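You operate a simulated robot arm through the tools that you are given. There is no shell and no other tool. Be economical: measure what you need, move in short steps, check, and stop when the job is done.

Carry out the task below with a simulated robot arm. There is one attempt and no reset: what you move stays moved.

## Task
Zero the strength meter on clean water, then take a reading of the brew sample.
Fine: blue collar tube into the tube well, press ZERO, tube back; red collar tube in, press READ, tube back.

The check looks at the end state, three seconds after you hand in, the way a careful person would. Anything else that was tipped, shoved, dropped, spilled or broken makes it a failure.

## Robot
A 6-joint arm with a two-finger parallel gripper, fixed in place. Base frame: the origin is at the foot of the arm, x ahead of it, y to its left, z up; the work surface is at about z = 804. Units: mm, degrees, N and s.
With the tool pointing down near the work surface it reaches from about 260 to 680 mm from the base axis. Its first joint turns from -66.0 to 66.0 degrees. Payload 2.9 kg.
The TCP is the grasp point between the finger pads, 30 mm short of the fingertips. In the tool frame z runs along the fingers and y along their closing line. The gripper opens to 110 mm. The fingers are 20 mm wide and 10 mm thick; the gripper's body (48 by 112 mm) begins 55 mm behind the TCP.
Orientation is told as [roll, pitch, yaw] about the base's x, y, z axes, in that order, counted from this pose: with the fingers straight down and closing along the base's y, the tool's x points along the base's -x, its y along +y and its z along -z.

## Interface
- The arm moves only by the tool send_rows. Its arguments are lists of equal length, an entry for each row: "translation": the shift along the base's x, y, z in units of 25 mm (1.0 is 25 mm), a list of three; "turn": the turn, a rotation vector about the base's x, y, z in units of 5 degrees (1.0 is 5 degrees), a list of three; "claw": the opening, from 0 (shut) to 1 (fully open). In form: {"translation": [[dx, dy, dz], ...], "turn": [[rx, ry, rz], ...], "claw": [claw, ...]}. A call has 1 to 10 rows; each row shifts and turns the commanded pose from where the row before left it. A call with a number of a shift or a turn outside -1 to 1 is refused whole. A row lasts 0.2 s, in which the tool goes at most 50 mm and 8.6 degrees; a call with a longer step from one row to the next is refused whole, and so is a gripper value outside its range. A pose out of reach is approached as far as the arm can. The call stops where the force on the tool passes 40 N (or 10 N more than at its start, if that is more) or the arm is blocked; 0.2 s more then pass. The fingers move at their own pace (about 108 mm/s each) and stop on an object; they squeeze with about 34 N. The grip force told is the motor's: it shows also when the fingers shut on nothing. Time passes only in rows, and 0.2 s behind the last, so rows that do not move let the fingers close. The reply holds the time, the measured pose of the TCP, the force on the tool along the base axes, the opening and the grip force, in the units named above and with some noise.
- Cameras (640 x 400 px; columns grow to the right, rows downward): "scene" is fixed at [76.1, 425.7, 1396.7]; the picture's right is [-0.80, -0.60, 0.00], its down [-0.28, 0.37, -0.89] and it looks along [0.53, -0.71, -0.47] (base axes); focal length 343 px, centre (320, 200). "wrist" rides on the gripper at [72, 17, -103] in the tool frame; the picture's right is [-0.23, 0.97, 0.00], its down [-0.76, -0.18, -0.62] and it looks along [-0.61, -0.14, 0.78] (tool axes); focal length 222 px, centre (320, 200). There is no depth. A picture from a camera that has moved, and an enlarged one, comes with that camera's place and axes in the base frame and with its lens.
- grab_frame(camera): a new picture of that camera. The clock stands still meanwhile.
- zoom(camera, box): a new picture of the part [left, top, right, bottom] of that camera's present view, enlarged. The clock stands still meanwhile.
- finish_job(): hands the job in; it is judged then, once.

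Go step by step. Nothing tells you positions but the pictures and the camera data: compare them with the known pose of the tool, close in by small moves and look again before you grip or let go. The budget is 120 turns and 68 pictures, counting those below and the enlarged ones. Unless the task says otherwise, let go and move clear before handing in, and close with one line.

The tools are called after ">>>" as name(argument=value, ...) on one line, values as JSON. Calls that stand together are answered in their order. send_rows: Moves the arm, as the interface text tells. Its arguments: {"type":"object","properties":{"translation":{"type":"array","items":{"type":"array","items":{"type":"number"}}},"turn":{"type":"array","items":{"type":"array","items":{"type":"number"}}},"claw":{"type":"array","items":{"type":"number"}}},"required":["translation","turn","claw"]} The other tools are called the same way: grab_frame (camera) takes a picture; zoom (camera, box) takes an enlarged picture of a part of a camera's view; finish_job () hands the job in.

At the start:

```text
time_s: 0.0
ee_pos: [348.7, -170.8, 1241.0]
ee_rot: [0.0, 0.0, 0.0]
wrist_force: [0.3, -0.1, -0.4]
grip_width: 110.4
finger_force: 0.0
```

scene: 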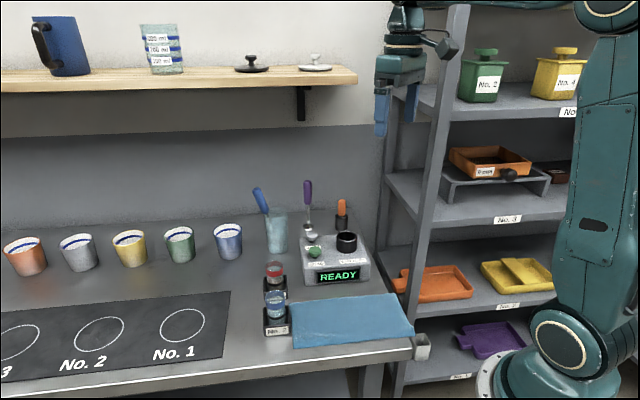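
wrist: 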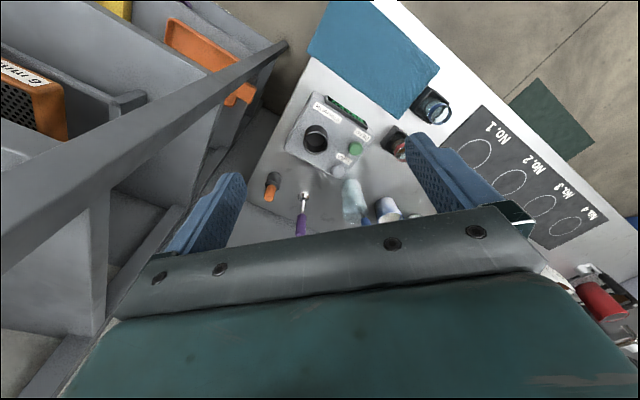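

I see the meter with a READY display, and two collared tubes in small black holders next to a blue cloth. I'll enlarge both areas to place them.

>>> zoom(camera="scene", box=[230, 170, 430, 350])

>>> zoom(camera="wrist", box=[250, 60, 470, 240])

```text
2.22 times, centred on (330, 260) of scene
camera zoom: at [76.1, 425.7, 1396.7], right [-0.8, -0.6, 0.0], down [-0.28, 0.37, -0.89], along [0.53, -0.71, -0.47], focal length 763 px, centre (298, 67)
```

zoom: 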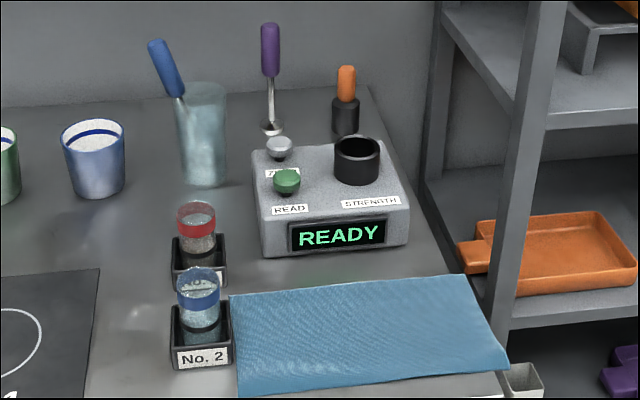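

```text
2.22 times, centred on (360, 150) of wrist
camera zoom: at [276.1, -153.9, 1343.8], right [0.23, 0.97, 0.0], down [0.76, -0.18, 0.62], along [0.61, -0.14, -0.78], focal length 494 px, centre (231, 311)
```

zoom: 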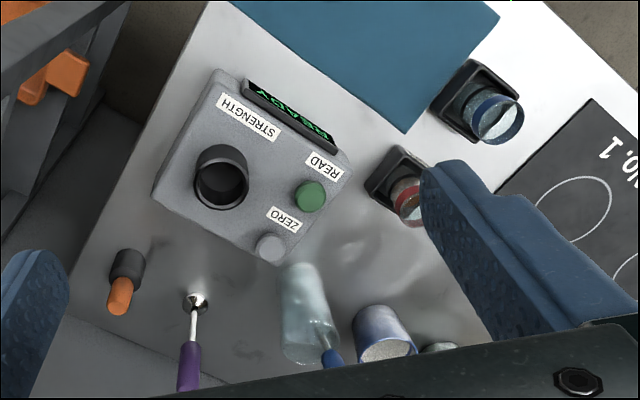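

The tubes come out near (471,49) for blue and (539,-25) for red, with tops at about z 895. The well is near (462,-205). I'll move above the blue tube and look again.

>>> send_rows(translation=[[0.48, 0.88, -0.8], [0.48, 0.88, -0.8], [0.48, 0.88, -0.8], [0.48, 0.88, -0.8], [0.48, 0.88, -0.8], [0.48, 0.88, -0.8], [0.48, 0.88, -0.8], [0.48, 0.88, -0.8], [0.48, 0.88, -0.8], [0.48, 0.88, -0.8]], turn=[[0, 0, 0], [0, 0, 0], [0, 0, 0], [0, 0, 0], [0, 0, 0], [0, 0, 0], [0, 0, 0], [0, 0, 0], [0, 0, 0], [0, 0, 0]], claw=[1, 1, 1, 1, 1, 1, 1, 1, 1, 1])

>>> grab_frame(camera="wrist")

>>> grab_frame(camera="scene")

```text
time_s: 2.2
ee_pos: [468.1, 48.9, 1041.2]
ee_rot: [0.0, 0.0, -0.1]
wrist_force: [-0.1, 1.0, 0.0]
grip_width: 110.0
finger_force: 0.1
```

```text
63 pictures are left
camera wrist: at [396.2, 65.5, 1144.5], right [0.23, 0.97, 0.0], down [0.76, -0.18, 0.62], along [0.61, -0.14, -0.78], focal length 222 px, centre (320, 200)
```

wrist: 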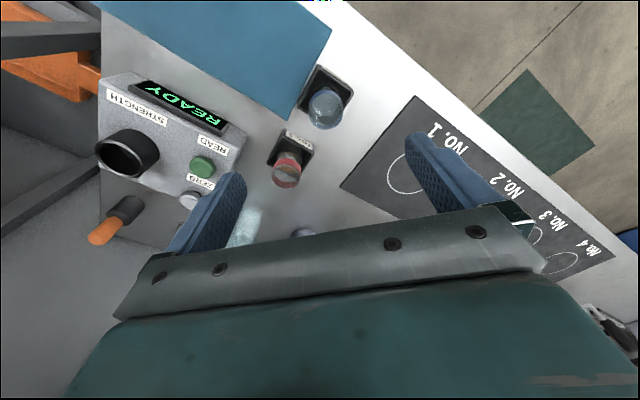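

```text
62 pictures are left
```

scene: 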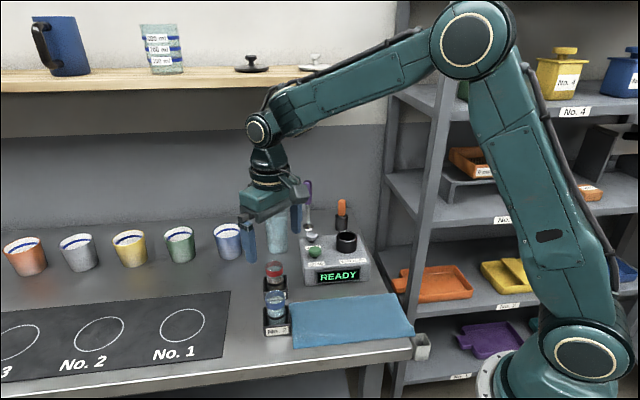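

The view agrees with my blue estimate. I'll enlarge it to refine the tube and meter positions.

>>> zoom(camera="wrist", box=[240, 50, 400, 200])

>>> zoom(camera="wrist", box=[80, 60, 260, 230])

>>> zoom(camera="scene", box=[250, 250, 310, 345])

>>> zoom(camera="scene", box=[290, 220, 380, 295])

```text
2.67 times, centred on (320, 125) of wrist
camera zoom: at [396.2, 65.5, 1144.5], right [0.23, 0.97, 0.0], down [0.76, -0.18, 0.62], along [0.61, -0.14, -0.78], focal length 592 px, centre (320, 400)
```

zoom: 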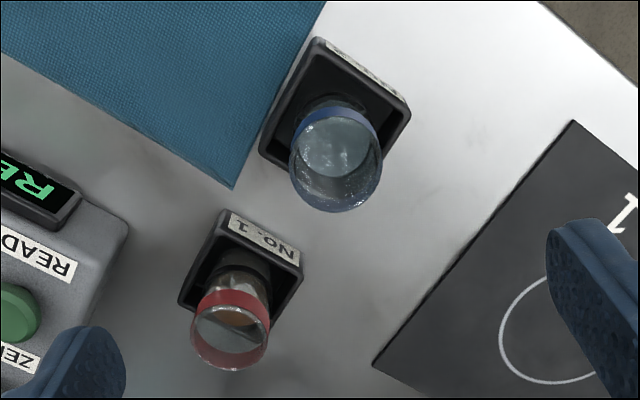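

```text
2.35 times, centred on (170, 145) of wrist
camera zoom: at [396.2, 65.5, 1144.5], right [0.23, 0.97, 0.0], down [0.76, -0.18, 0.62], along [0.61, -0.14, -0.78], focal length 523 px, centre (673, 329)
```

zoom: 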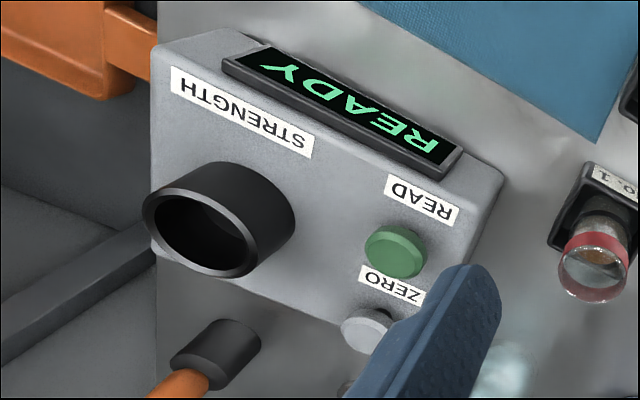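

```text
4.21 times, centred on (280, 298) of scene
camera zoom: at [76.1, 425.7, 1396.7], right [-0.8, -0.6, 0.0], down [-0.28, 0.37, -0.89], along [0.53, -0.71, -0.47], focal length 1445 px, centre (488, -210)
```

zoom: 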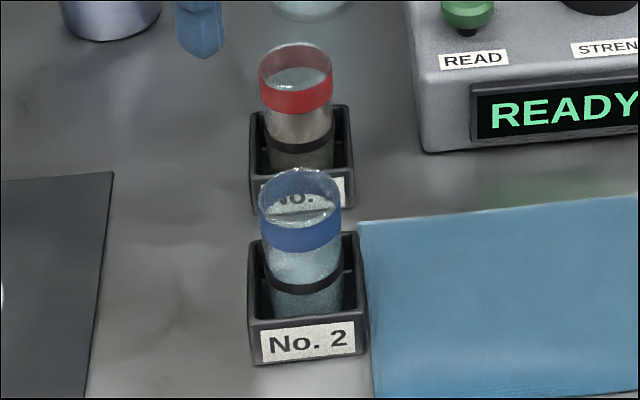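

```text
5.33 times, centred on (335, 258) of scene
camera zoom: at [76.1, 425.7, 1396.7], right [-0.8, -0.6, 0.0], down [-0.28, 0.37, -0.89], along [0.53, -0.71, -0.47], focal length 1830 px, centre (240, -107)
```

zoom: 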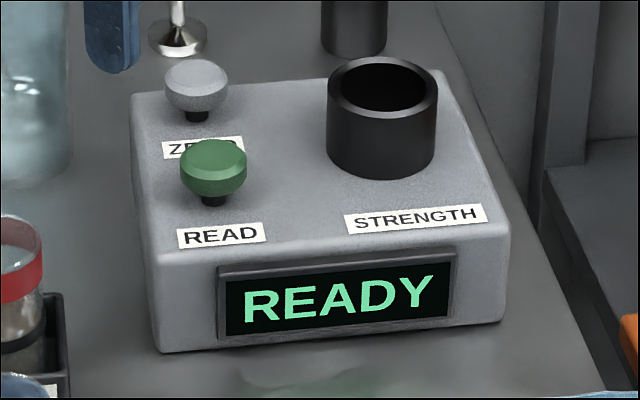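

Blue tube: rim near (468,56,895), diameter about 38 mm. I'll lower to just above it and look once more.

>>> send_rows(translation=[[0, 0.05, -0.6], [0, 0.05, -0.6], [0, 0.05, -0.6], [0, 0.05, -0.6], [0, 0.05, -0.6], [0, 0, -0.4]], turn=[[0, 0, 0], [0, 0, 0], [0, 0, 0], [0, 0, 0], [0, 0, 0], [0, 0, 0]], claw=[1, 1, 1, 1, 1, 1])

>>> grab_frame(camera="wrist")

>>> zoom(camera="scene", box=[220, 230, 340, 345])

```text
time_s: 3.6
ee_pos: [468.9, 55.1, 955.1]
ee_rot: [-0.1, 0.1, 0.0]
wrist_force: [-0.3, -0.8, -0.2]
grip_width: 110.0
finger_force: 0.1
```

```text
57 pictures are left
camera wrist: at [396.3, 71.6, 1058.7], right [0.23, 0.97, 0.0], down [0.76, -0.18, 0.62], along [0.61, -0.14, -0.78], focal length 222 px, centre (320, 200)
```

wrist: 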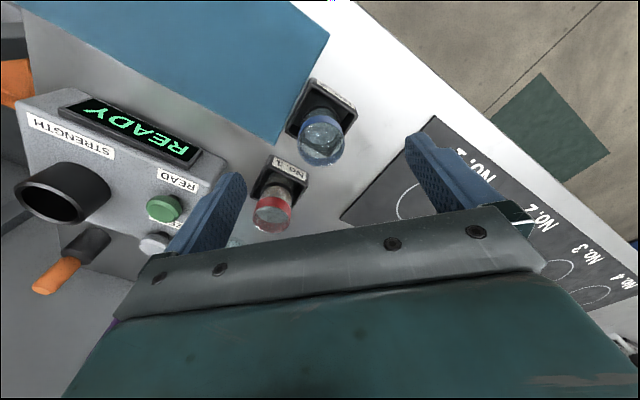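

```text
3.48 times, centred on (280, 288) of scene
camera zoom: at [76.1, 425.7, 1396.7], right [-0.8, -0.6, 0.0], down [-0.28, 0.37, -0.89], along [0.53, -0.71, -0.47], focal length 1194 px, centre (459, -104)
```

zoom: 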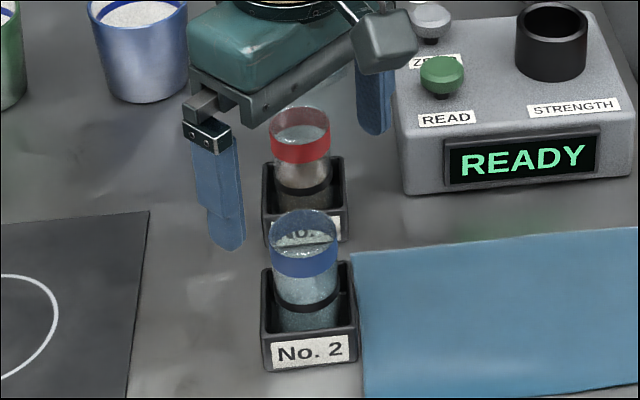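

The rim now measures (470.5,57), so I nudge over and descend to grip height around the collar.

>>> send_rows(translation=[[0.06, 0.08, -0.5], [0, 0, -0.5], [0, 0, -0.5], [0, 0, -0.5], [0, 0, -0.4], [0, 0, -0.32]], turn=[[0, 0, 0], [0, 0, 0], [0, 0, 0], [0, 0, 0], [0, 0, 0], [0, 0, 0]], claw=[1, 1, 1, 1, 1, 1])

>>> grab_frame(camera="wrist")

>>> zoom(camera="scene", box=[220, 230, 340, 345])

```text
time_s: 5.0
ee_pos: [469.7, 56.9, 886.7]
ee_rot: [0.1, 0.1, 0.0]
wrist_force: [0.1, 0.5, -0.2]
grip_width: 110.0
finger_force: 0.0
```

```text
55 pictures are left
camera wrist: at [397.7, 73.6, 990.6], right [0.23, 0.97, 0.0], down [0.76, -0.18, 0.62], along [0.61, -0.14, -0.78], focal length 222 px, centre (320, 200)
```

wrist: 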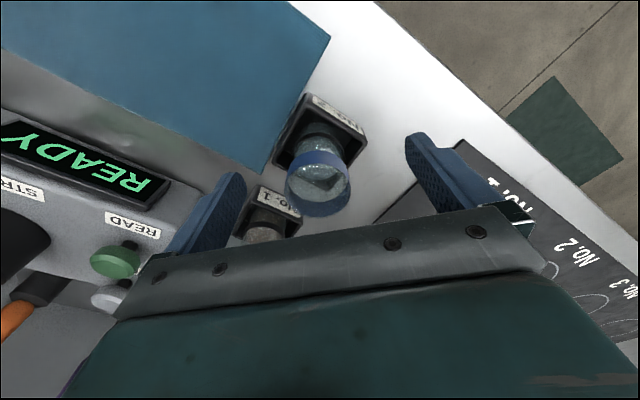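

```text
3.48 times, centred on (280, 288) of scene
camera zoom: at [76.1, 425.7, 1396.7], right [-0.8, -0.6, 0.0], down [-0.28, 0.37, -0.89], along [0.53, -0.71, -0.47], focal length 1194 px, centre (459, -104)
```

zoom: 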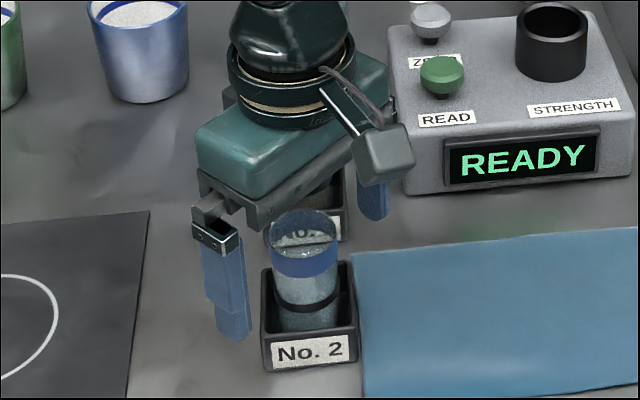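

Rim height looks nearer 888. I'll go 6 mm lower, shift 2 mm back in x, and close.

>>> send_rows(translation=[[-0.08, -0.02, -0.24], [0, 0, 0], [0, 0, 0], [0, 0, 0], [0, 0, 0], [0, 0, 0]], turn=[[0, 0, 0], [0, 0, 0], [0, 0, 0], [0, 0, 0], [0, 0, 0], [0, 0, 0]], claw=[0.8, 0.6, 0.5, 0.4, 0.3, 0.2])

>>> grab_frame(camera="wrist")

>>> zoom(camera="scene", box=[220, 230, 340, 345])

```text
time_s: 6.4
ee_pos: [469.0, 56.5, 881.6]
ee_rot: [-0.1, 0.0, -0.1]
wrist_force: [-0.5, 0.6, 0.0]
grip_width: 39.0
finger_force: 33.9
```

```text
53 pictures are left
camera wrist: at [395.9, 73.2, 984.7], right [0.23, 0.97, 0.0], down [0.76, -0.18, 0.62], along [0.61, -0.14, -0.78], focal length 222 px, centre (320, 200)
```

wrist: 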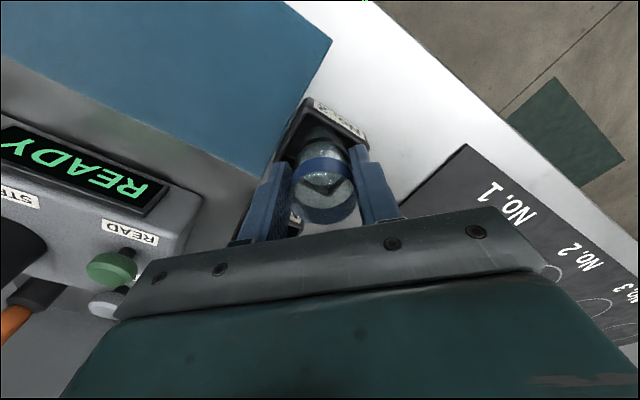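

```text
3.48 times, centred on (280, 288) of scene
camera zoom: at [76.1, 425.7, 1396.7], right [-0.8, -0.6, 0.0], down [-0.28, 0.37, -0.89], along [0.53, -0.71, -0.47], focal length 1194 px, centre (459, -104)
```

zoom: 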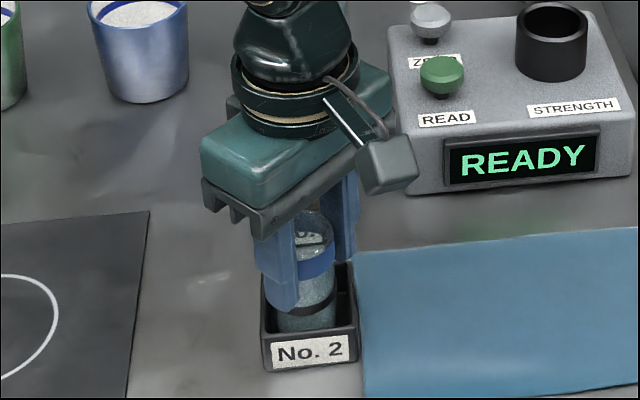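

The blue tube is held (39 mm). I'll lift it gently, straight up.

>>> send_rows(translation=[[0, 0, 0.2], [0, 0, 0.4], [0, 0, 0.6], [0, 0, 0.7], [0, 0, 0.7], [0, 0, 0.7], [0, 0, 0.7], [0, 0, 0.6], [0, 0, 0.4], [0, 0, 0.2]], turn=[[0, 0, 0], [0, 0, 0], [0, 0, 0], [0, 0, 0], [0, 0, 0], [0, 0, 0], [0, 0, 0], [0, 0, 0], [0, 0, 0], [0, 0, 0]], claw=[0.2, 0.2, 0.2, 0.2, 0.2, 0.2, 0.2, 0.2, 0.2, 0.2])

>>> grab_frame(camera="scene")

>>> grab_frame(camera="wrist")

```text
time_s: 8.6
ee_pos: [467.5, 56.2, 1011.8]
ee_rot: [0.0, 0.0, 0.0]
wrist_force: [0.1, 0.9, -0.8]
grip_width: 39.0
finger_force: 33.7
```

```text
51 pictures are left
```

scene: 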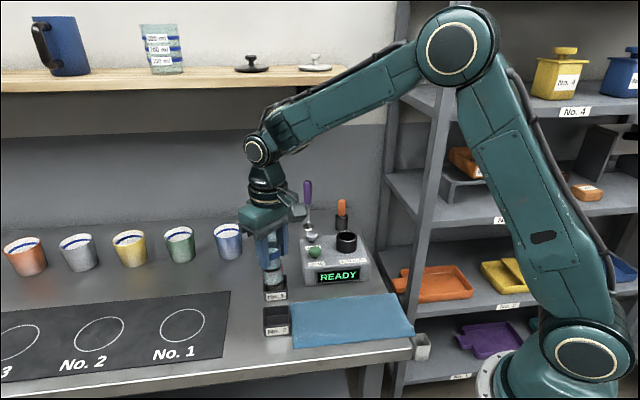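

```text
50 pictures are left
camera wrist: at [396.0, 73.3, 1114.7], right [0.23, 0.97, 0.0], down [0.76, -0.18, 0.62], along [0.61, -0.14, -0.78], focal length 222 px, centre (320, 200)
```

wrist: 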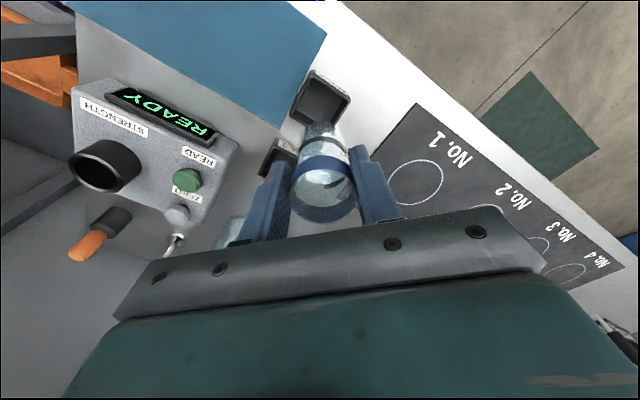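

The tube lifted cleanly. Now I carry it over the well at about (462,-205) with gentle acceleration.

>>> send_rows(translation=[[0, -0.2, 0], [0, -0.4, 0], [0, -0.6, 0], [0, -0.8, 0], [0, -0.8, 0], [0, -0.8, 0], [0, -0.8, 0], [0, -0.6, 0], [0, -0.4, 0], [0, -0.2, 0]], turn=[[0, 0, 0], [0, 0, 0], [0, 0, 0], [0, 0, 0], [0, 0, 0], [0, 0, 0], [0, 0, 0], [0, 0, 0], [0, 0, 0], [0, 0, 0]], claw=[0.2, 0.2, 0.2, 0.2, 0.2, 0.2, 0.2, 0.2, 0.2, 0.2])

>>> grab_frame(camera="wrist")

>>> zoom(camera="scene", box=[240, 190, 400, 300])

```text
time_s: 10.8
ee_pos: [469.2, -84.1, 1011.9]
ee_rot: [0.0, 0.1, 0.0]
wrist_force: [-0.2, -0.5, -0.8]
grip_width: 38.9
finger_force: 34.1
```

```text
49 pictures are left
camera wrist: at [396.2, -66.9, 1114.7], right [0.23, 0.97, 0.0], down [0.76, -0.18, 0.62], along [0.61, -0.14, -0.78], focal length 222 px, centre (320, 200)
```

wrist: 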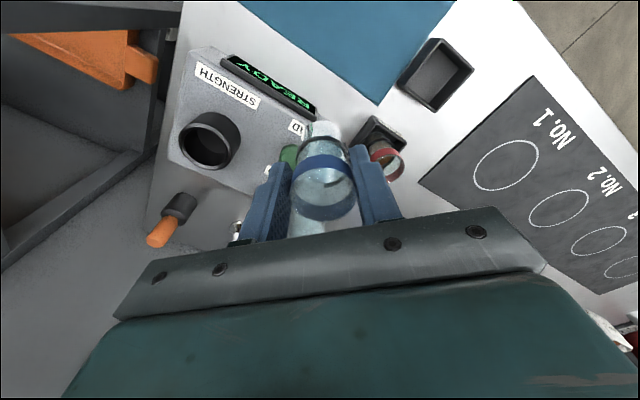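

```text
3.64 times, centred on (320, 245) of scene
camera zoom: at [76.1, 425.6, 1396.7], right [-0.8, -0.6, 0.0], down [-0.28, 0.37, -0.89], along [0.53, -0.71, -0.47], focal length 1248 px, centre (320, 36)
```

zoom: 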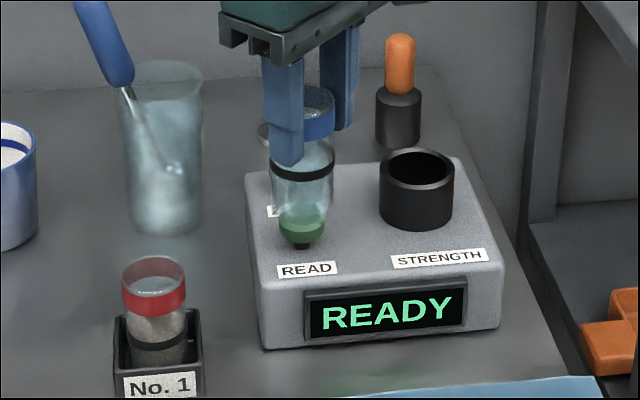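

The well rim triangulates to about (462,-203,900). I continue over it and look from above and from the side.

>>> send_rows(translation=[[0, -0.2, 0], [-0.04, -0.5, 0], [-0.04, -0.6, 0], [-0.04, -0.7, 0], [-0.04, -0.7, 0], [-0.04, -0.7, 0], [-0.04, -0.6, 0], [-0.04, -0.5, 0], [0, -0.26, 0]], turn=[[0, 0, 0], [0, 0, 0], [0, 0, 0], [0, 0, 0], [0, 0, 0], [0, 0, 0], [0, 0, 0], [0, 0, 0], [0, 0, 0]], claw=[0.2, 0.2, 0.2, 0.2, 0.2, 0.2, 0.2, 0.2, 0.2])

>>> grab_frame(camera="wrist")

>>> zoom(camera="scene", box=[280, 170, 410, 300])

```text
time_s: 12.8
ee_pos: [460.7, -202.9, 1010.8]
ee_rot: [0.1, 0.1, -0.1]
wrist_force: [-0.9, -0.1, -1.2]
grip_width: 39.0
finger_force: 34.0
```

```text
47 pictures are left
camera wrist: at [388.3, -185.9, 1114.6], right [0.23, 0.97, 0.0], down [0.76, -0.18, 0.62], along [0.61, -0.14, -0.78], focal length 222 px, centre (320, 200)
```

wrist: 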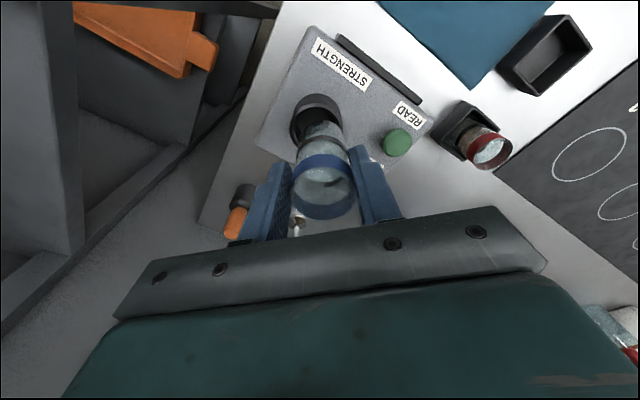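

```text
3.08 times, centred on (345, 235) of scene
camera zoom: at [76.1, 425.6, 1396.7], right [-0.8, -0.6, 0.0], down [-0.28, 0.37, -0.89], along [0.53, -0.71, -0.47], focal length 1056 px, centre (243, 92)
```

zoom: 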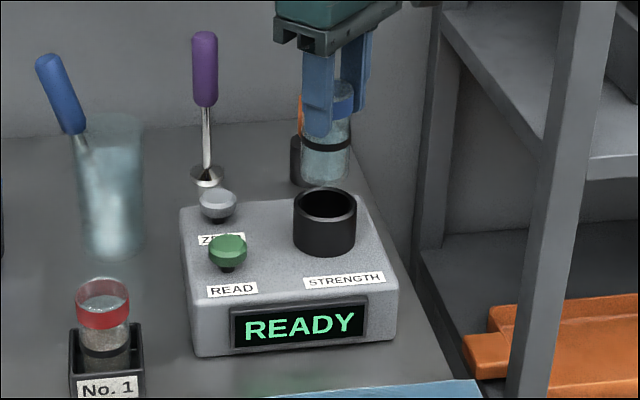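

The tube is nearly over the well: the estimate is (459.5,-204.5) with the rim at about 902. I lower until the tube bottom is just above the rim and check from both cameras.

>>> send_rows(translation=[[-0.04, -0.06, -0.3], [0, 0, -0.4], [0, 0, -0.3], [0, 0, -0.2], [0, 0, 0]], turn=[[0, 0, 0], [0, 0, 0], [0, 0, 0], [0, 0, 0], [0, 0, 0]], claw=[0.2, 0.2, 0.2, 0.2, 0.2])

>>> zoom(camera="wrist", box=[260, 70, 380, 230])

>>> zoom(camera="scene", box=[310, 190, 380, 270])

```text
time_s: 14.0
ee_pos: [460.6, -203.5, 981.3]
ee_rot: [0.0, 0.0, 0.1]
wrist_force: [0.3, -0.5, -0.6]
grip_width: 38.8
finger_force: 33.8
```

```text
2.50 times, centred on (320, 150) of wrist
camera zoom: at [387.4, -186.9, 1084.5], right [0.23, 0.97, 0.0], down [0.76, -0.18, 0.62], along [0.61, -0.14, -0.78], focal length 555 px, centre (320, 325)
```

zoom: 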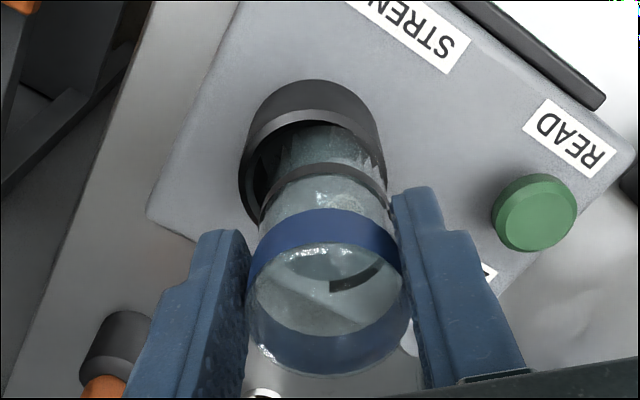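

```text
5.00 times, centred on (345, 230) of scene
camera zoom: at [76.1, 425.6, 1396.7], right [-0.8, -0.6, 0.0], down [-0.28, 0.37, -0.89], along [0.53, -0.71, -0.47], focal length 1716 px, centre (195, 50)
```

zoom: 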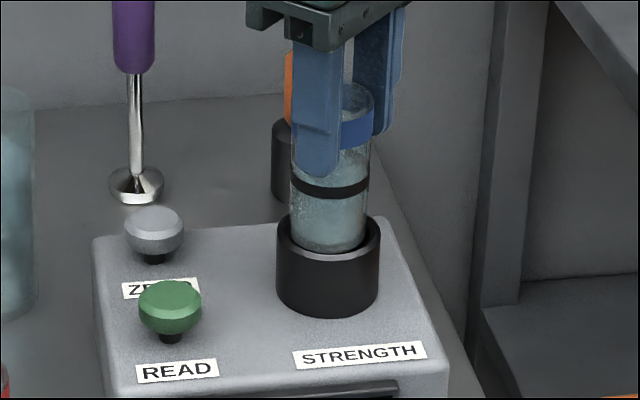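

Scene shows sideways alignment, while the wrist view puts the well about 4 mm further out, away from the scene camera. I shift by (2.5,-3.5) and recheck before inserting.

>>> send_rows(translation=[[0.1, -0.14, 0], [0, 0, -0.12], [0, 0, 0]], turn=[[0, 0, 0], [0, 0, 0], [0, 0, 0]], claw=[0.2, 0.2, 0.2])

>>> zoom(camera="wrist", box=[280, 80, 360, 180])

>>> zoom(camera="scene", box=[320, 210, 370, 260])

```text
time_s: 14.8
ee_pos: [463.1, -207.1, 977.7]
ee_rot: [0.0, -0.1, 0.0]
wrist_force: [0.0, -0.2, 0.0]
grip_width: 38.9
finger_force: 34.1
```

```text
4.00 times, centred on (320, 130) of wrist
camera zoom: at [390.2, -190.3, 1081.3], right [0.23, 0.97, 0.0], down [0.76, -0.18, 0.62], along [0.61, -0.14, -0.78], focal length 888 px, centre (320, 480)
```

zoom: 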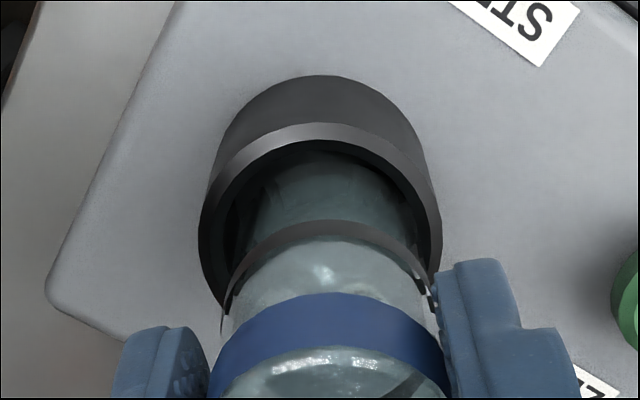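

```text
8.00 times, centred on (345, 235) of scene
camera zoom: at [76.1, 425.6, 1396.7], right [-0.8, -0.6, 0.0], down [-0.28, 0.37, -0.89], along [0.53, -0.71, -0.47], focal length 2745 px, centre (120, -80)
```

zoom: 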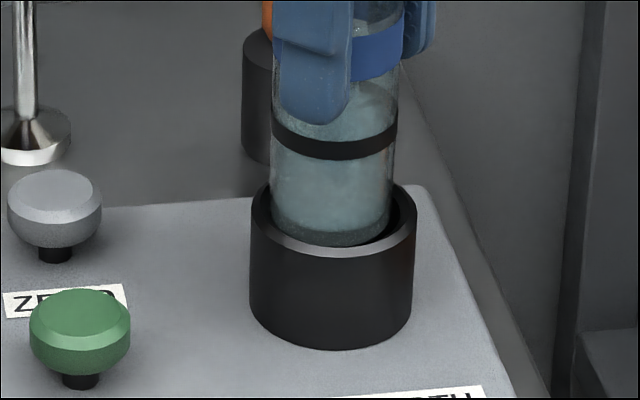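

Now aligned to about 1 mm. A final nudge of (-0.5,-1), then I lower slowly into the well.

>>> send_rows(translation=[[-0.02, -0.04, 0], [0, 0, -0.15], [0, 0, -0.15], [0, 0, -0.15], [0, 0, -0.15], [0, 0, 0]], turn=[[0, 0, 0], [0, 0, 0], [0, 0, 0], [0, 0, 0], [0, 0, 0], [0, 0, 0]], claw=[0.2, 0.2, 0.2, 0.2, 0.2, 0.2])

>>> zoom(camera="wrist", box=[280, 80, 360, 180])

>>> zoom(camera="scene", box=[320, 210, 370, 260])

```text
time_s: 16.2
ee_pos: [462.5, -207.7, 963.9]
ee_rot: [0.0, 0.0, 0.0]
wrist_force: [1.2, -0.8, -0.8]
grip_width: 38.8
finger_force: 33.7
```

```text
4.00 times, centred on (320, 130) of wrist
camera zoom: at [389.5, -191.4, 1066.8], right [0.23, 0.97, 0.0], down [0.76, -0.18, 0.62], along [0.61, -0.14, -0.78], focal length 888 px, centre (320, 480)
```

zoom: 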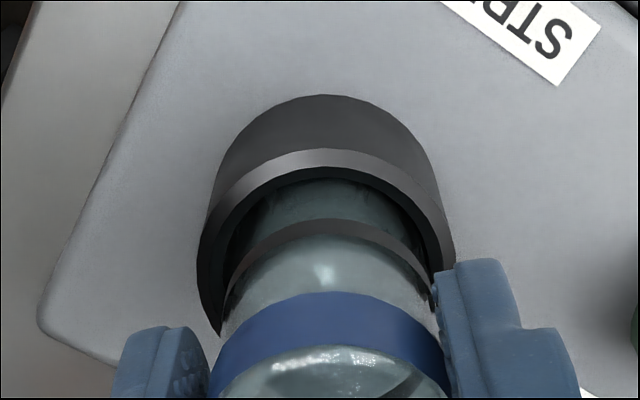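

```text
8.00 times, centred on (345, 235) of scene
camera zoom: at [76.1, 425.6, 1396.7], right [-0.8, -0.6, 0.0], down [-0.28, 0.37, -0.89], along [0.53, -0.71, -0.47], focal length 2745 px, centre (120, -80)
```

zoom: 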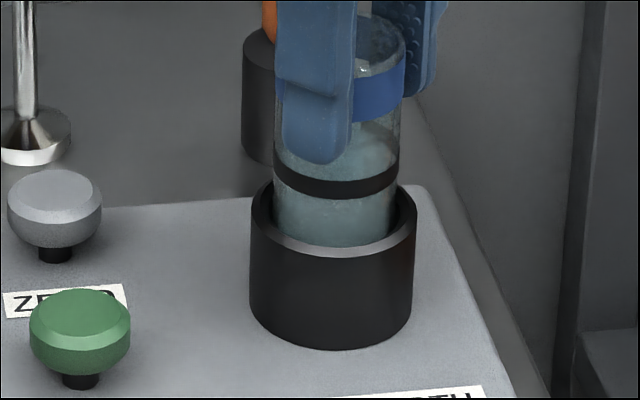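

The tube has entered the well without contact force. I continue lowering.

>>> send_rows(translation=[[0, 0, -0.15], [0, 0, -0.15], [0, 0, -0.15], [0, 0, -0.15], [0, 0, -0.15], [0, 0, 0]], turn=[[0, 0, 0], [0, 0, 0], [0, 0, 0], [0, 0, 0], [0, 0, 0], [0, 0, 0]], claw=[0.2, 0.2, 0.2, 0.2, 0.2, 0.2])

>>> zoom(camera="scene", box=[320, 210, 370, 260])

```text
time_s: 17.6
ee_pos: [462.4, -207.3, 945.8]
ee_rot: [-0.1, -0.2, 0.0]
wrist_force: [-3.2, 0.9, 20.4]
grip_width: 39.0
finger_force: 33.4
```

```text
8.00 times, centred on (345, 235) of scene
camera zoom: at [75.7, 425.8, 1396.7], right [-0.8, -0.6, 0.0], down [-0.28, 0.37, -0.89], along [0.53, -0.71, -0.47], focal length 2745 px, centre (120, -80)
```

zoom: 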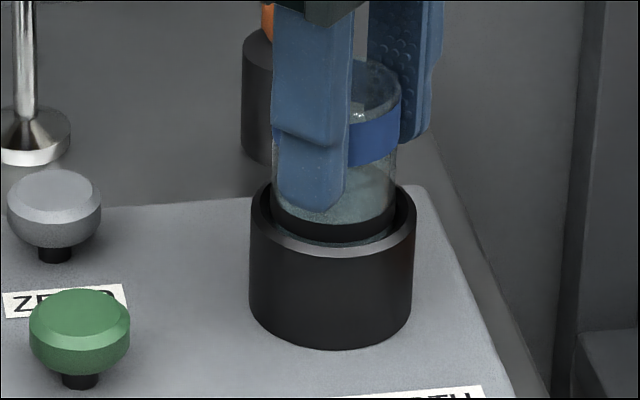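

The black band sits at the rim and the force reads 20 N, so the tube is bottomed. I ease off slightly and release.

>>> send_rows(translation=[[0, 0, 0.03], [0, 0, 0], [0, 0, 0], [0, 0, 0]], turn=[[0, 0, 0], [0, 0, 0], [0, 0, 0], [0, 0, 0]], claw=[0.2, 0.45, 0.65, 0.65])

>>> zoom(camera="scene", box=[290, 190, 390, 290])

```text
time_s: 18.6
ee_pos: [461.8, -207.2, 945.1]
ee_rot: [-0.1, 0.1, 0.0]
wrist_force: [0.2, -0.4, -0.3]
grip_width: 71.2
finger_force: 0.1
```

```text
4.00 times, centred on (340, 240) of scene
camera zoom: at [76.1, 425.7, 1396.7], right [-0.8, -0.6, 0.0], down [-0.28, 0.37, -0.89], along [0.53, -0.71, -0.47], focal length 1373 px, centre (240, 40)
```

zoom: 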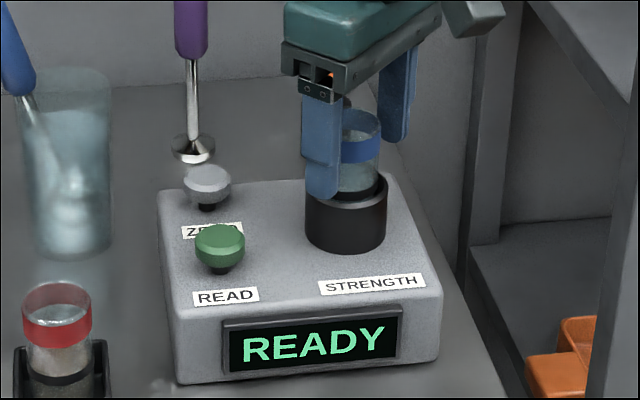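

The tube stands seated. I raise straight up, then move toward ZERO and look from above.

>>> send_rows(translation=[[0, 0, 0.4], [0, 0, 0.8], [0, 0, 0.9], [0, 0, 0.9], [0.6, 0.5, 0], [0.6, 0.5, 0], [0.6, 0.5, 0], [0.6, 0.3, 0], [0.4, 0, 0]], turn=[[0, 0, 0], [0, 0, 0], [0, 0, 0], [0, 0, 0], [0, 0, 0], [0, 0, 0], [0, 0, 0], [0, 0, 0], [0, 0, 0]], claw=[0.65, 0.65, 0.65, 0.65, 0.5, 0.3, 0.1, 0, 0])

>>> grab_frame(camera="wrist")

>>> zoom(camera="scene", box=[270, 170, 390, 290])

```text
time_s: 20.6
ee_pos: [533.6, -162.7, 1018.8]
ee_rot: [0.1, 0.0, 0.0]
wrist_force: [0.4, 0.1, -0.3]
grip_width: 0.0
finger_force: 34.3
```

```text
37 pictures are left
camera wrist: at [460.0, -146.0, 1123.5], right [0.23, 0.97, 0.0], down [0.76, -0.18, 0.62], along [0.61, -0.14, -0.78], focal length 222 px, centre (320, 200)
```

wrist: 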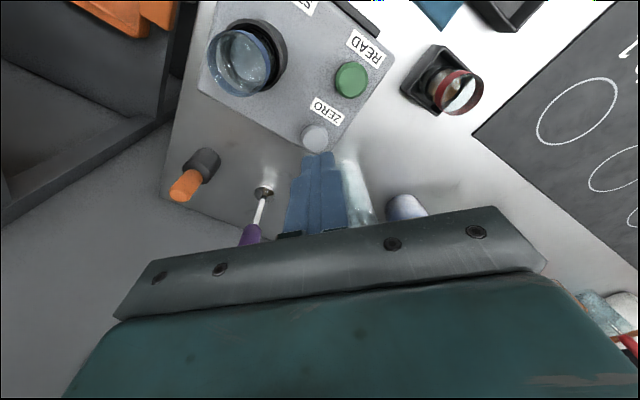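

```text
3.33 times, centred on (330, 230) of scene
camera zoom: at [76.1, 425.7, 1396.7], right [-0.8, -0.6, 0.0], down [-0.28, 0.37, -0.89], along [0.53, -0.71, -0.47], focal length 1144 px, centre (287, 100)
```

zoom: 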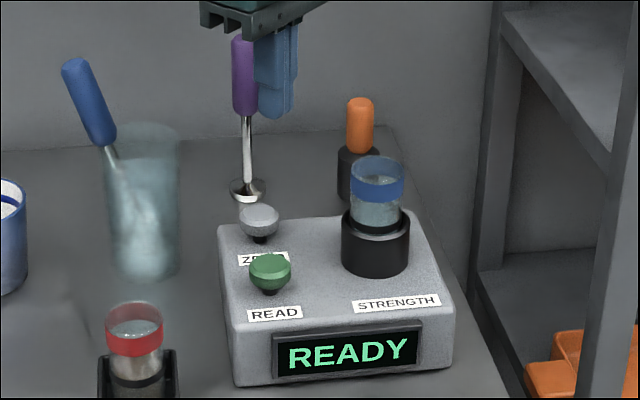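

ZERO's button head comes out near (553,-175) with its top at about 885. I move above it and lower partway to check.

>>> send_rows(translation=[[0.4, -0.25, 0], [0.36, -0.24, 0], [0, 0, -0.8], [0, 0, -0.8], [0, 0, -0.8], [0, 0, -0.6]], turn=[[0, 0, 0], [0, 0, 0], [0, 0, 0], [0, 0, 0], [0, 0, 0], [0, 0, 0]], claw=[0, 0, 0, 0, 0, 0])

>>> grab_frame(camera="wrist")

>>> zoom(camera="scene", box=[280, 200, 360, 280])

```text
time_s: 22.0
ee_pos: [549.7, -176.2, 945.3]
ee_rot: [0.0, 0.0, 0.0]
wrist_force: [-0.5, 0.4, -0.5]
grip_width: 0.0
finger_force: 33.8
```

```text
35 pictures are left
camera wrist: at [478.7, -158.9, 1048.1], right [0.23, 0.97, 0.0], down [0.76, -0.18, 0.62], along [0.61, -0.14, -0.78], focal length 222 px, centre (320, 200)
```

wrist: 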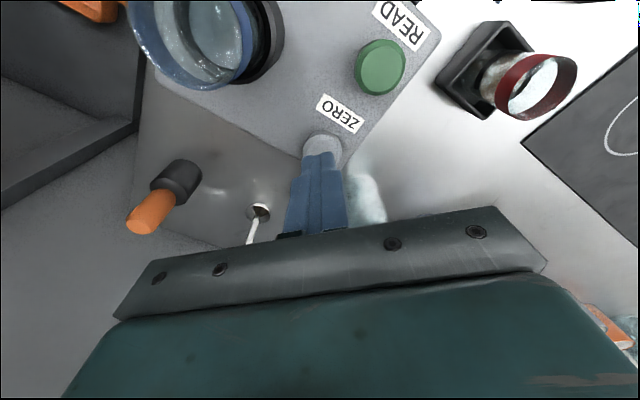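

```text
5.00 times, centred on (320, 240) of scene
camera zoom: at [76.1, 425.7, 1396.7], right [-0.8, -0.6, 0.0], down [-0.28, 0.37, -0.89], along [0.53, -0.71, -0.47], focal length 1716 px, centre (320, 0)
```

zoom: 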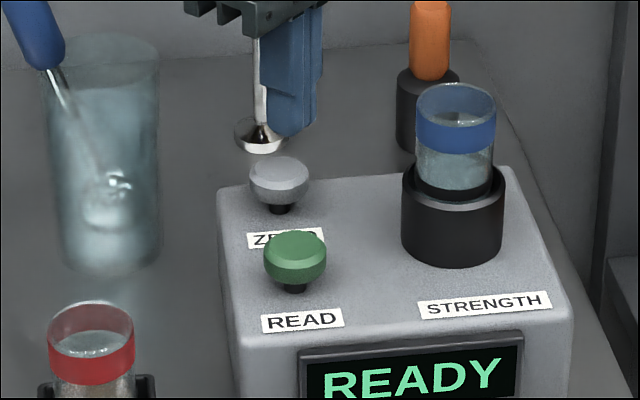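

The fingertip is about 4.5 mm short in x. I correct and press down in small steps.

>>> send_rows(translation=[[0.18, 0.02, -0.3], [0, 0, -0.3], [0, 0, -0.2], [0, 0, -0.1]], turn=[[0, 0, 0], [0, 0, 0], [0, 0, 0], [0, 0, 0]], claw=[0, 0, 0, 0])

>>> zoom(camera="scene", box=[280, 200, 360, 290])

```text
time_s: 23.0
ee_pos: [555.4, -174.5, 922.1]
ee_rot: [0.0, 0.0, 0.0]
wrist_force: [-0.5, 0.4, 0.1]
grip_width: 0.0
finger_force: 34.2
```

```text
4.44 times, centred on (320, 245) of scene
camera zoom: at [76.1, 425.7, 1396.7], right [-0.8, -0.6, 0.0], down [-0.28, 0.37, -0.89], along [0.53, -0.71, -0.47], focal length 1525 px, centre (320, 0)
```

zoom: 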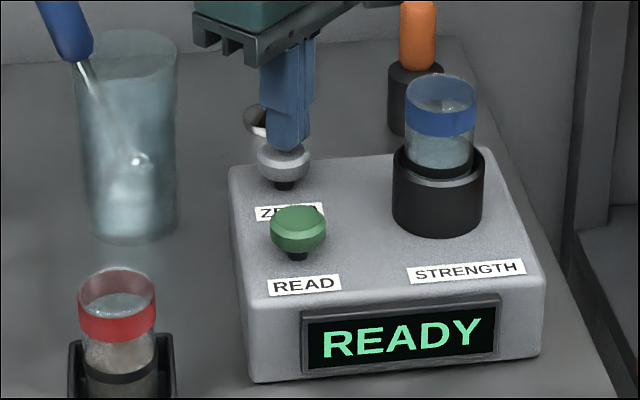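

The tip is right over the button head. Now I press in 1.5 mm steps.

>>> send_rows(translation=[[0, 0, -0.06], [0, 0, -0.06], [0, 0, -0.06], [0, 0, -0.06], [0, 0, 0]], turn=[[0, 0, 0], [0, 0, 0], [0, 0, 0], [0, 0, 0], [0, 0, 0]], claw=[0, 0, 0, 0, 0])

>>> zoom(camera="scene", box=[280, 200, 360, 290])

```text
time_s: 24.2
ee_pos: [555.3, -175.4, 916.8]
ee_rot: [0.0, 0.0, 0.0]
wrist_force: [-0.5, 0.0, -0.2]
grip_width: 0.0
finger_force: 34.3
```

```text
4.44 times, centred on (320, 245) of scene
camera zoom: at [76.1, 425.7, 1396.7], right [-0.8, -0.6, 0.0], down [-0.28, 0.37, -0.89], along [0.53, -0.71, -0.47], focal length 1525 px, centre (320, 0)
```

zoom: 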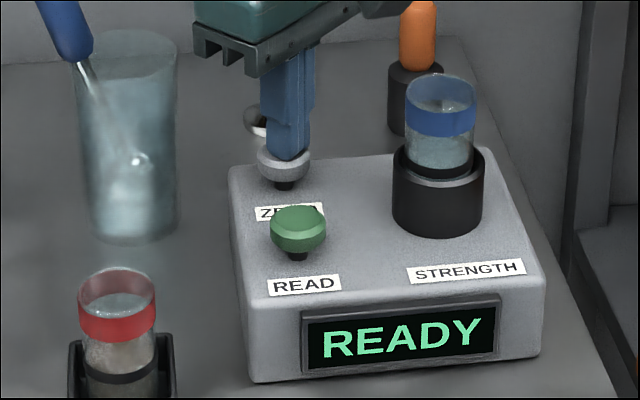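

No contact yet; I keep pressing.

>>> send_rows(translation=[[0.04, 0.04, -0.06], [0, 0, -0.06], [0, 0, -0.06], [0, 0, -0.06], [0, 0, 0]], turn=[[0, 0, 0], [0, 0, 0], [0, 0, 0], [0, 0, 0], [0, 0, 0]], claw=[0, 0, 0, 0, 0])

>>> zoom(camera="scene", box=[280, 200, 360, 290])

```text
time_s: 25.4
ee_pos: [557.3, -173.6, 910.3]
ee_rot: [0.0, -0.1, 0.0]
wrist_force: [-0.6, 0.0, 0.6]
grip_width: 0.1
finger_force: 34.3
```

```text
4.44 times, centred on (320, 245) of scene
camera zoom: at [76.0, 425.7, 1396.7], right [-0.8, -0.6, 0.0], down [-0.28, 0.37, -0.89], along [0.53, -0.71, -0.47], focal length 1525 px, centre (320, 0)
```

zoom: 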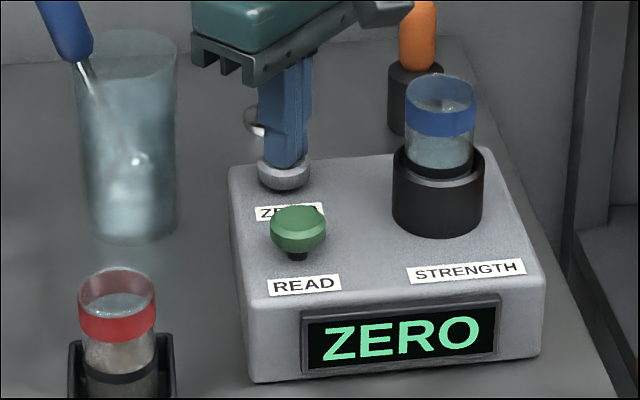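

The display reads ZERO. I lift off and return above the well; the fingers open once clear.

>>> send_rows(translation=[[0, 0, 0.4], [0, 0, 0.8], [0, 0, 0.9], [0, 0, 0.9], [0, 0, 0.9], [-0.6, -0.2, 0.2], [-0.8, -0.3, 0], [-0.8, -0.3, 0], [-0.8, -0.3, 0], [-0.8, -0.22, 0]], turn=[[0, 0, 0], [0, 0, 0], [0, 0, 0], [0, 0, 0], [0, 0, 0], [0, 0, 0], [0, 0, 0], [0, 0, 0], [0, 0, 0], [0, 0, 0]], claw=[0, 0, 0, 0, 0.2, 0.4, 0.65, 0.65, 0.65, 0.65])

>>> zoom(camera="scene", box=[270, 180, 400, 290])

```text
time_s: 27.6
ee_pos: [459.9, -207.1, 1012.4]
ee_rot: [0.1, 0.1, 0.1]
wrist_force: [-0.5, -0.4, -0.2]
grip_width: 71.5
finger_force: 0.1
```

```text
3.64 times, centred on (335, 235) of scene
camera zoom: at [76.1, 425.7, 1396.7], right [-0.8, -0.6, 0.0], down [-0.28, 0.37, -0.89], along [0.53, -0.71, -0.47], focal length 1248 px, centre (266, 73)
```

zoom: 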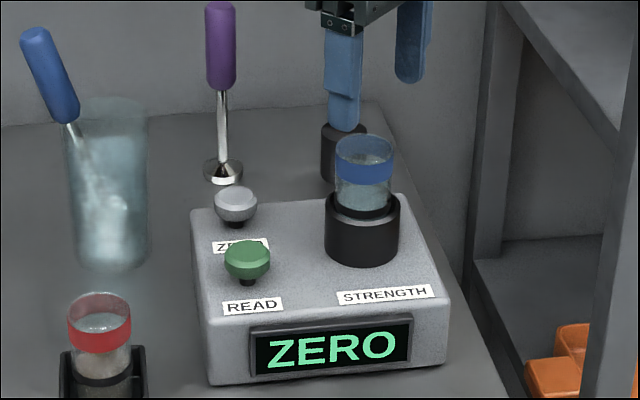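

ZERO stays on the display. I lower around the blue tube at the same grip pose and close.

>>> send_rows(translation=[[0.02, -0.05, -0.4], [0, 0, -0.6], [0, 0, -0.6], [0, 0, -0.6], [0, 0, -0.4], [0, 0, -0.12], [0, 0, 0], [0, 0, 0], [0, 0, 0]], turn=[[0, 0, 0], [0, 0, 0], [0, 0, 0], [0, 0, 0], [0, 0, 0], [0, 0, 0], [0, 0, 0], [0, 0, 0], [0, 0, 0]], claw=[0.65, 0.65, 0.65, 0.65, 0.65, 0.65, 0.45, 0.2, 0.2])

```text
time_s: 29.6
ee_pos: [462.7, -207.8, 944.4]
ee_rot: [0.0, 0.0, -0.1]
wrist_force: [-0.2, 0.9, -0.2]
grip_width: 39.0
finger_force: 34.2
```

The tube is gripped at 39 mm. I lift straight out, gently.

>>> send_rows(translation=[[0, 0, 0.15], [0, 0, 0.25], [0, 0, 0.4], [0, 0, 0.5], [0, 0, 0.5], [0, 0, 0.4], [0, 0, 0.3], [0, 0, 0.16]], turn=[[0, 0, 0], [0, 0, 0], [0, 0, 0], [0, 0, 0], [0, 0, 0], [0, 0, 0], [0, 0, 0], [0, 0, 0]], claw=[0.2, 0.2, 0.2, 0.2, 0.2, 0.2, 0.2, 0.2])

>>> zoom(camera="scene", box=[240, 180, 400, 340])

```text
time_s: 31.4
ee_pos: [461.4, -206.9, 1011.9]
ee_rot: [0.0, 0.0, -0.1]
wrist_force: [-1.1, -0.2, 0.2]
grip_width: 38.9
finger_force: 34.1
```

```text
2.50 times, centred on (320, 260) of scene
camera zoom: at [76.1, 425.7, 1396.7], right [-0.8, -0.6, 0.0], down [-0.28, 0.37, -0.89], along [0.53, -0.71, -0.47], focal length 858 px, centre (320, 50)
```

zoom: 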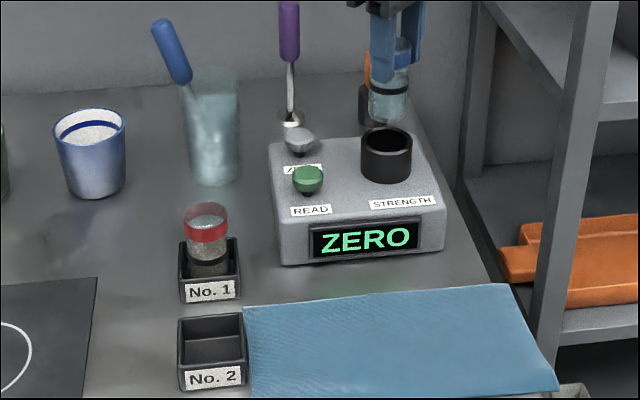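

The tube is out. I carry it back to holder No. 2, retracing the commanded positions.

>>> send_rows(translation=[[0, 0.2, 0], [0, 0.4, 0], [0, 0.6, 0], [0, 0.8, 0], [0, 0.8, 0], [0, 0.8, 0], [0, 0.8, 0], [0, 0.6, 0], [0, 0.5, 0], [0, 0.5, 0]], turn=[[0, 0, 0], [0, 0, 0], [0, 0, 0], [0, 0, 0], [0, 0, 0], [0, 0, 0], [0, 0, 0], [0, 0, 0], [0, 0, 0], [0, 0, 0]], claw=[0.2, 0.2, 0.2, 0.2, 0.2, 0.2, 0.2, 0.2, 0.2, 0.2])

>>> send_rows(translation=[[0.04, 0.5, 0], [0.04, 0.7, 0], [0.04, 0.8, 0], [0.04, 0.8, 0], [0.04, 0.7, 0], [0.04, 0.6, 0], [0, 0.35, 0], [0, 0.15, 0], [0, 0, 0]], turn=[[0, 0, 0], [0, 0, 0], [0, 0, 0], [0, 0, 0], [0, 0, 0], [0, 0, 0], [0, 0, 0], [0, 0, 0], [0, 0, 0]], claw=[0.2, 0.2, 0.2, 0.2, 0.2, 0.2, 0.2, 0.2, 0.2])

>>> send_rows(translation=[[0, 0, -0.3], [0, 0, -0.5], [0, 0, -0.7], [0, 0, -0.7], [0, 0, -0.6], [0, 0, -0.4], [0, 0, -0.2], [0, 0, 0]], turn=[[0, 0, 0], [0, 0, 0], [0, 0, 0], [0, 0, 0], [0, 0, 0], [0, 0, 0], [0, 0, 0], [0, 0, 0]], claw=[0.2, 0.2, 0.2, 0.2, 0.2, 0.2, 0.2, 0.2])

>>> zoom(camera="scene", box=[230, 240, 330, 340])

>>> zoom(camera="wrist", box=[260, 60, 400, 230])

```text
time_s: 33.6
ee_pos: [461.8, -58.0, 1012.2]
ee_rot: [-0.1, 0.0, -0.1]
wrist_force: [-0.3, 0.2, -1.0]
grip_width: 38.9
finger_force: 34.5
```

```text
time_s: 35.6
ee_pos: [468.0, 57.1, 1011.8]
ee_rot: [0.0, 0.0, 0.0]
wrist_force: [1.1, -0.8, -0.1]
grip_width: 38.7
finger_force: 34.3
```

```text
time_s: 37.4
ee_pos: [467.3, 57.4, 925.0]
ee_rot: [-0.1, 0.0, 0.0]
wrist_force: [0.3, -0.3, -0.6]
grip_width: 39.1
finger_force: 34.2
```

```text
4.00 times, centred on (280, 290) of scene
camera zoom: at [76.1, 425.7, 1396.7], right [-0.8, -0.6, 0.0], down [-0.28, 0.37, -0.89], along [0.53, -0.71, -0.47], focal length 1373 px, centre (480, -160)
```

zoom: 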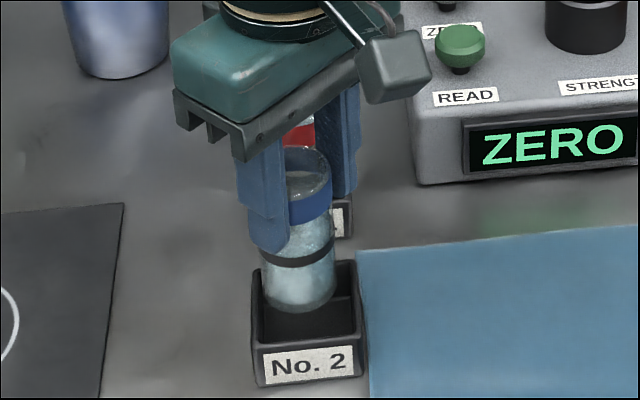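

```text
2.35 times, centred on (330, 145) of wrist
camera zoom: at [396.1, 73.5, 1029.5], right [0.23, 0.97, 0.0], down [0.76, -0.18, 0.62], along [0.61, -0.14, -0.78], focal length 523 px, centre (296, 329)
```

zoom: 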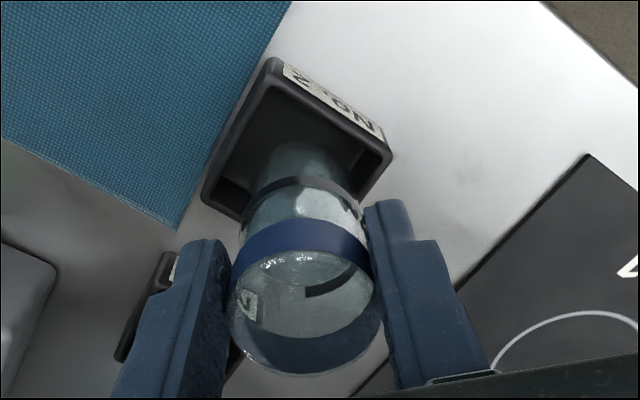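

The tube is over the pocket of holder No. 2. I lower it to the original height.

>>> send_rows(translation=[[0, 0, -0.3], [0, 0, -0.4], [0, 0, -0.4], [0, 0, -0.3], [0, 0, -0.2], [0, 0, -0.1], [0, 0, -0.08], [0, 0, 0]], turn=[[0, 0, 0], [0, 0, 0], [0, 0, 0], [0, 0, 0], [0, 0, 0], [0, 0, 0], [0, 0, 0], [0, 0, 0]], claw=[0.2, 0.2, 0.2, 0.2, 0.2, 0.2, 0.2, 0.2])

```text
time_s: 39.2
ee_pos: [470.1, 58.3, 882.7]
ee_rot: [0.0, -0.3, 0.1]
wrist_force: [3.1, 0.5, 16.0]
grip_width: 39.1
finger_force: 34.2
```

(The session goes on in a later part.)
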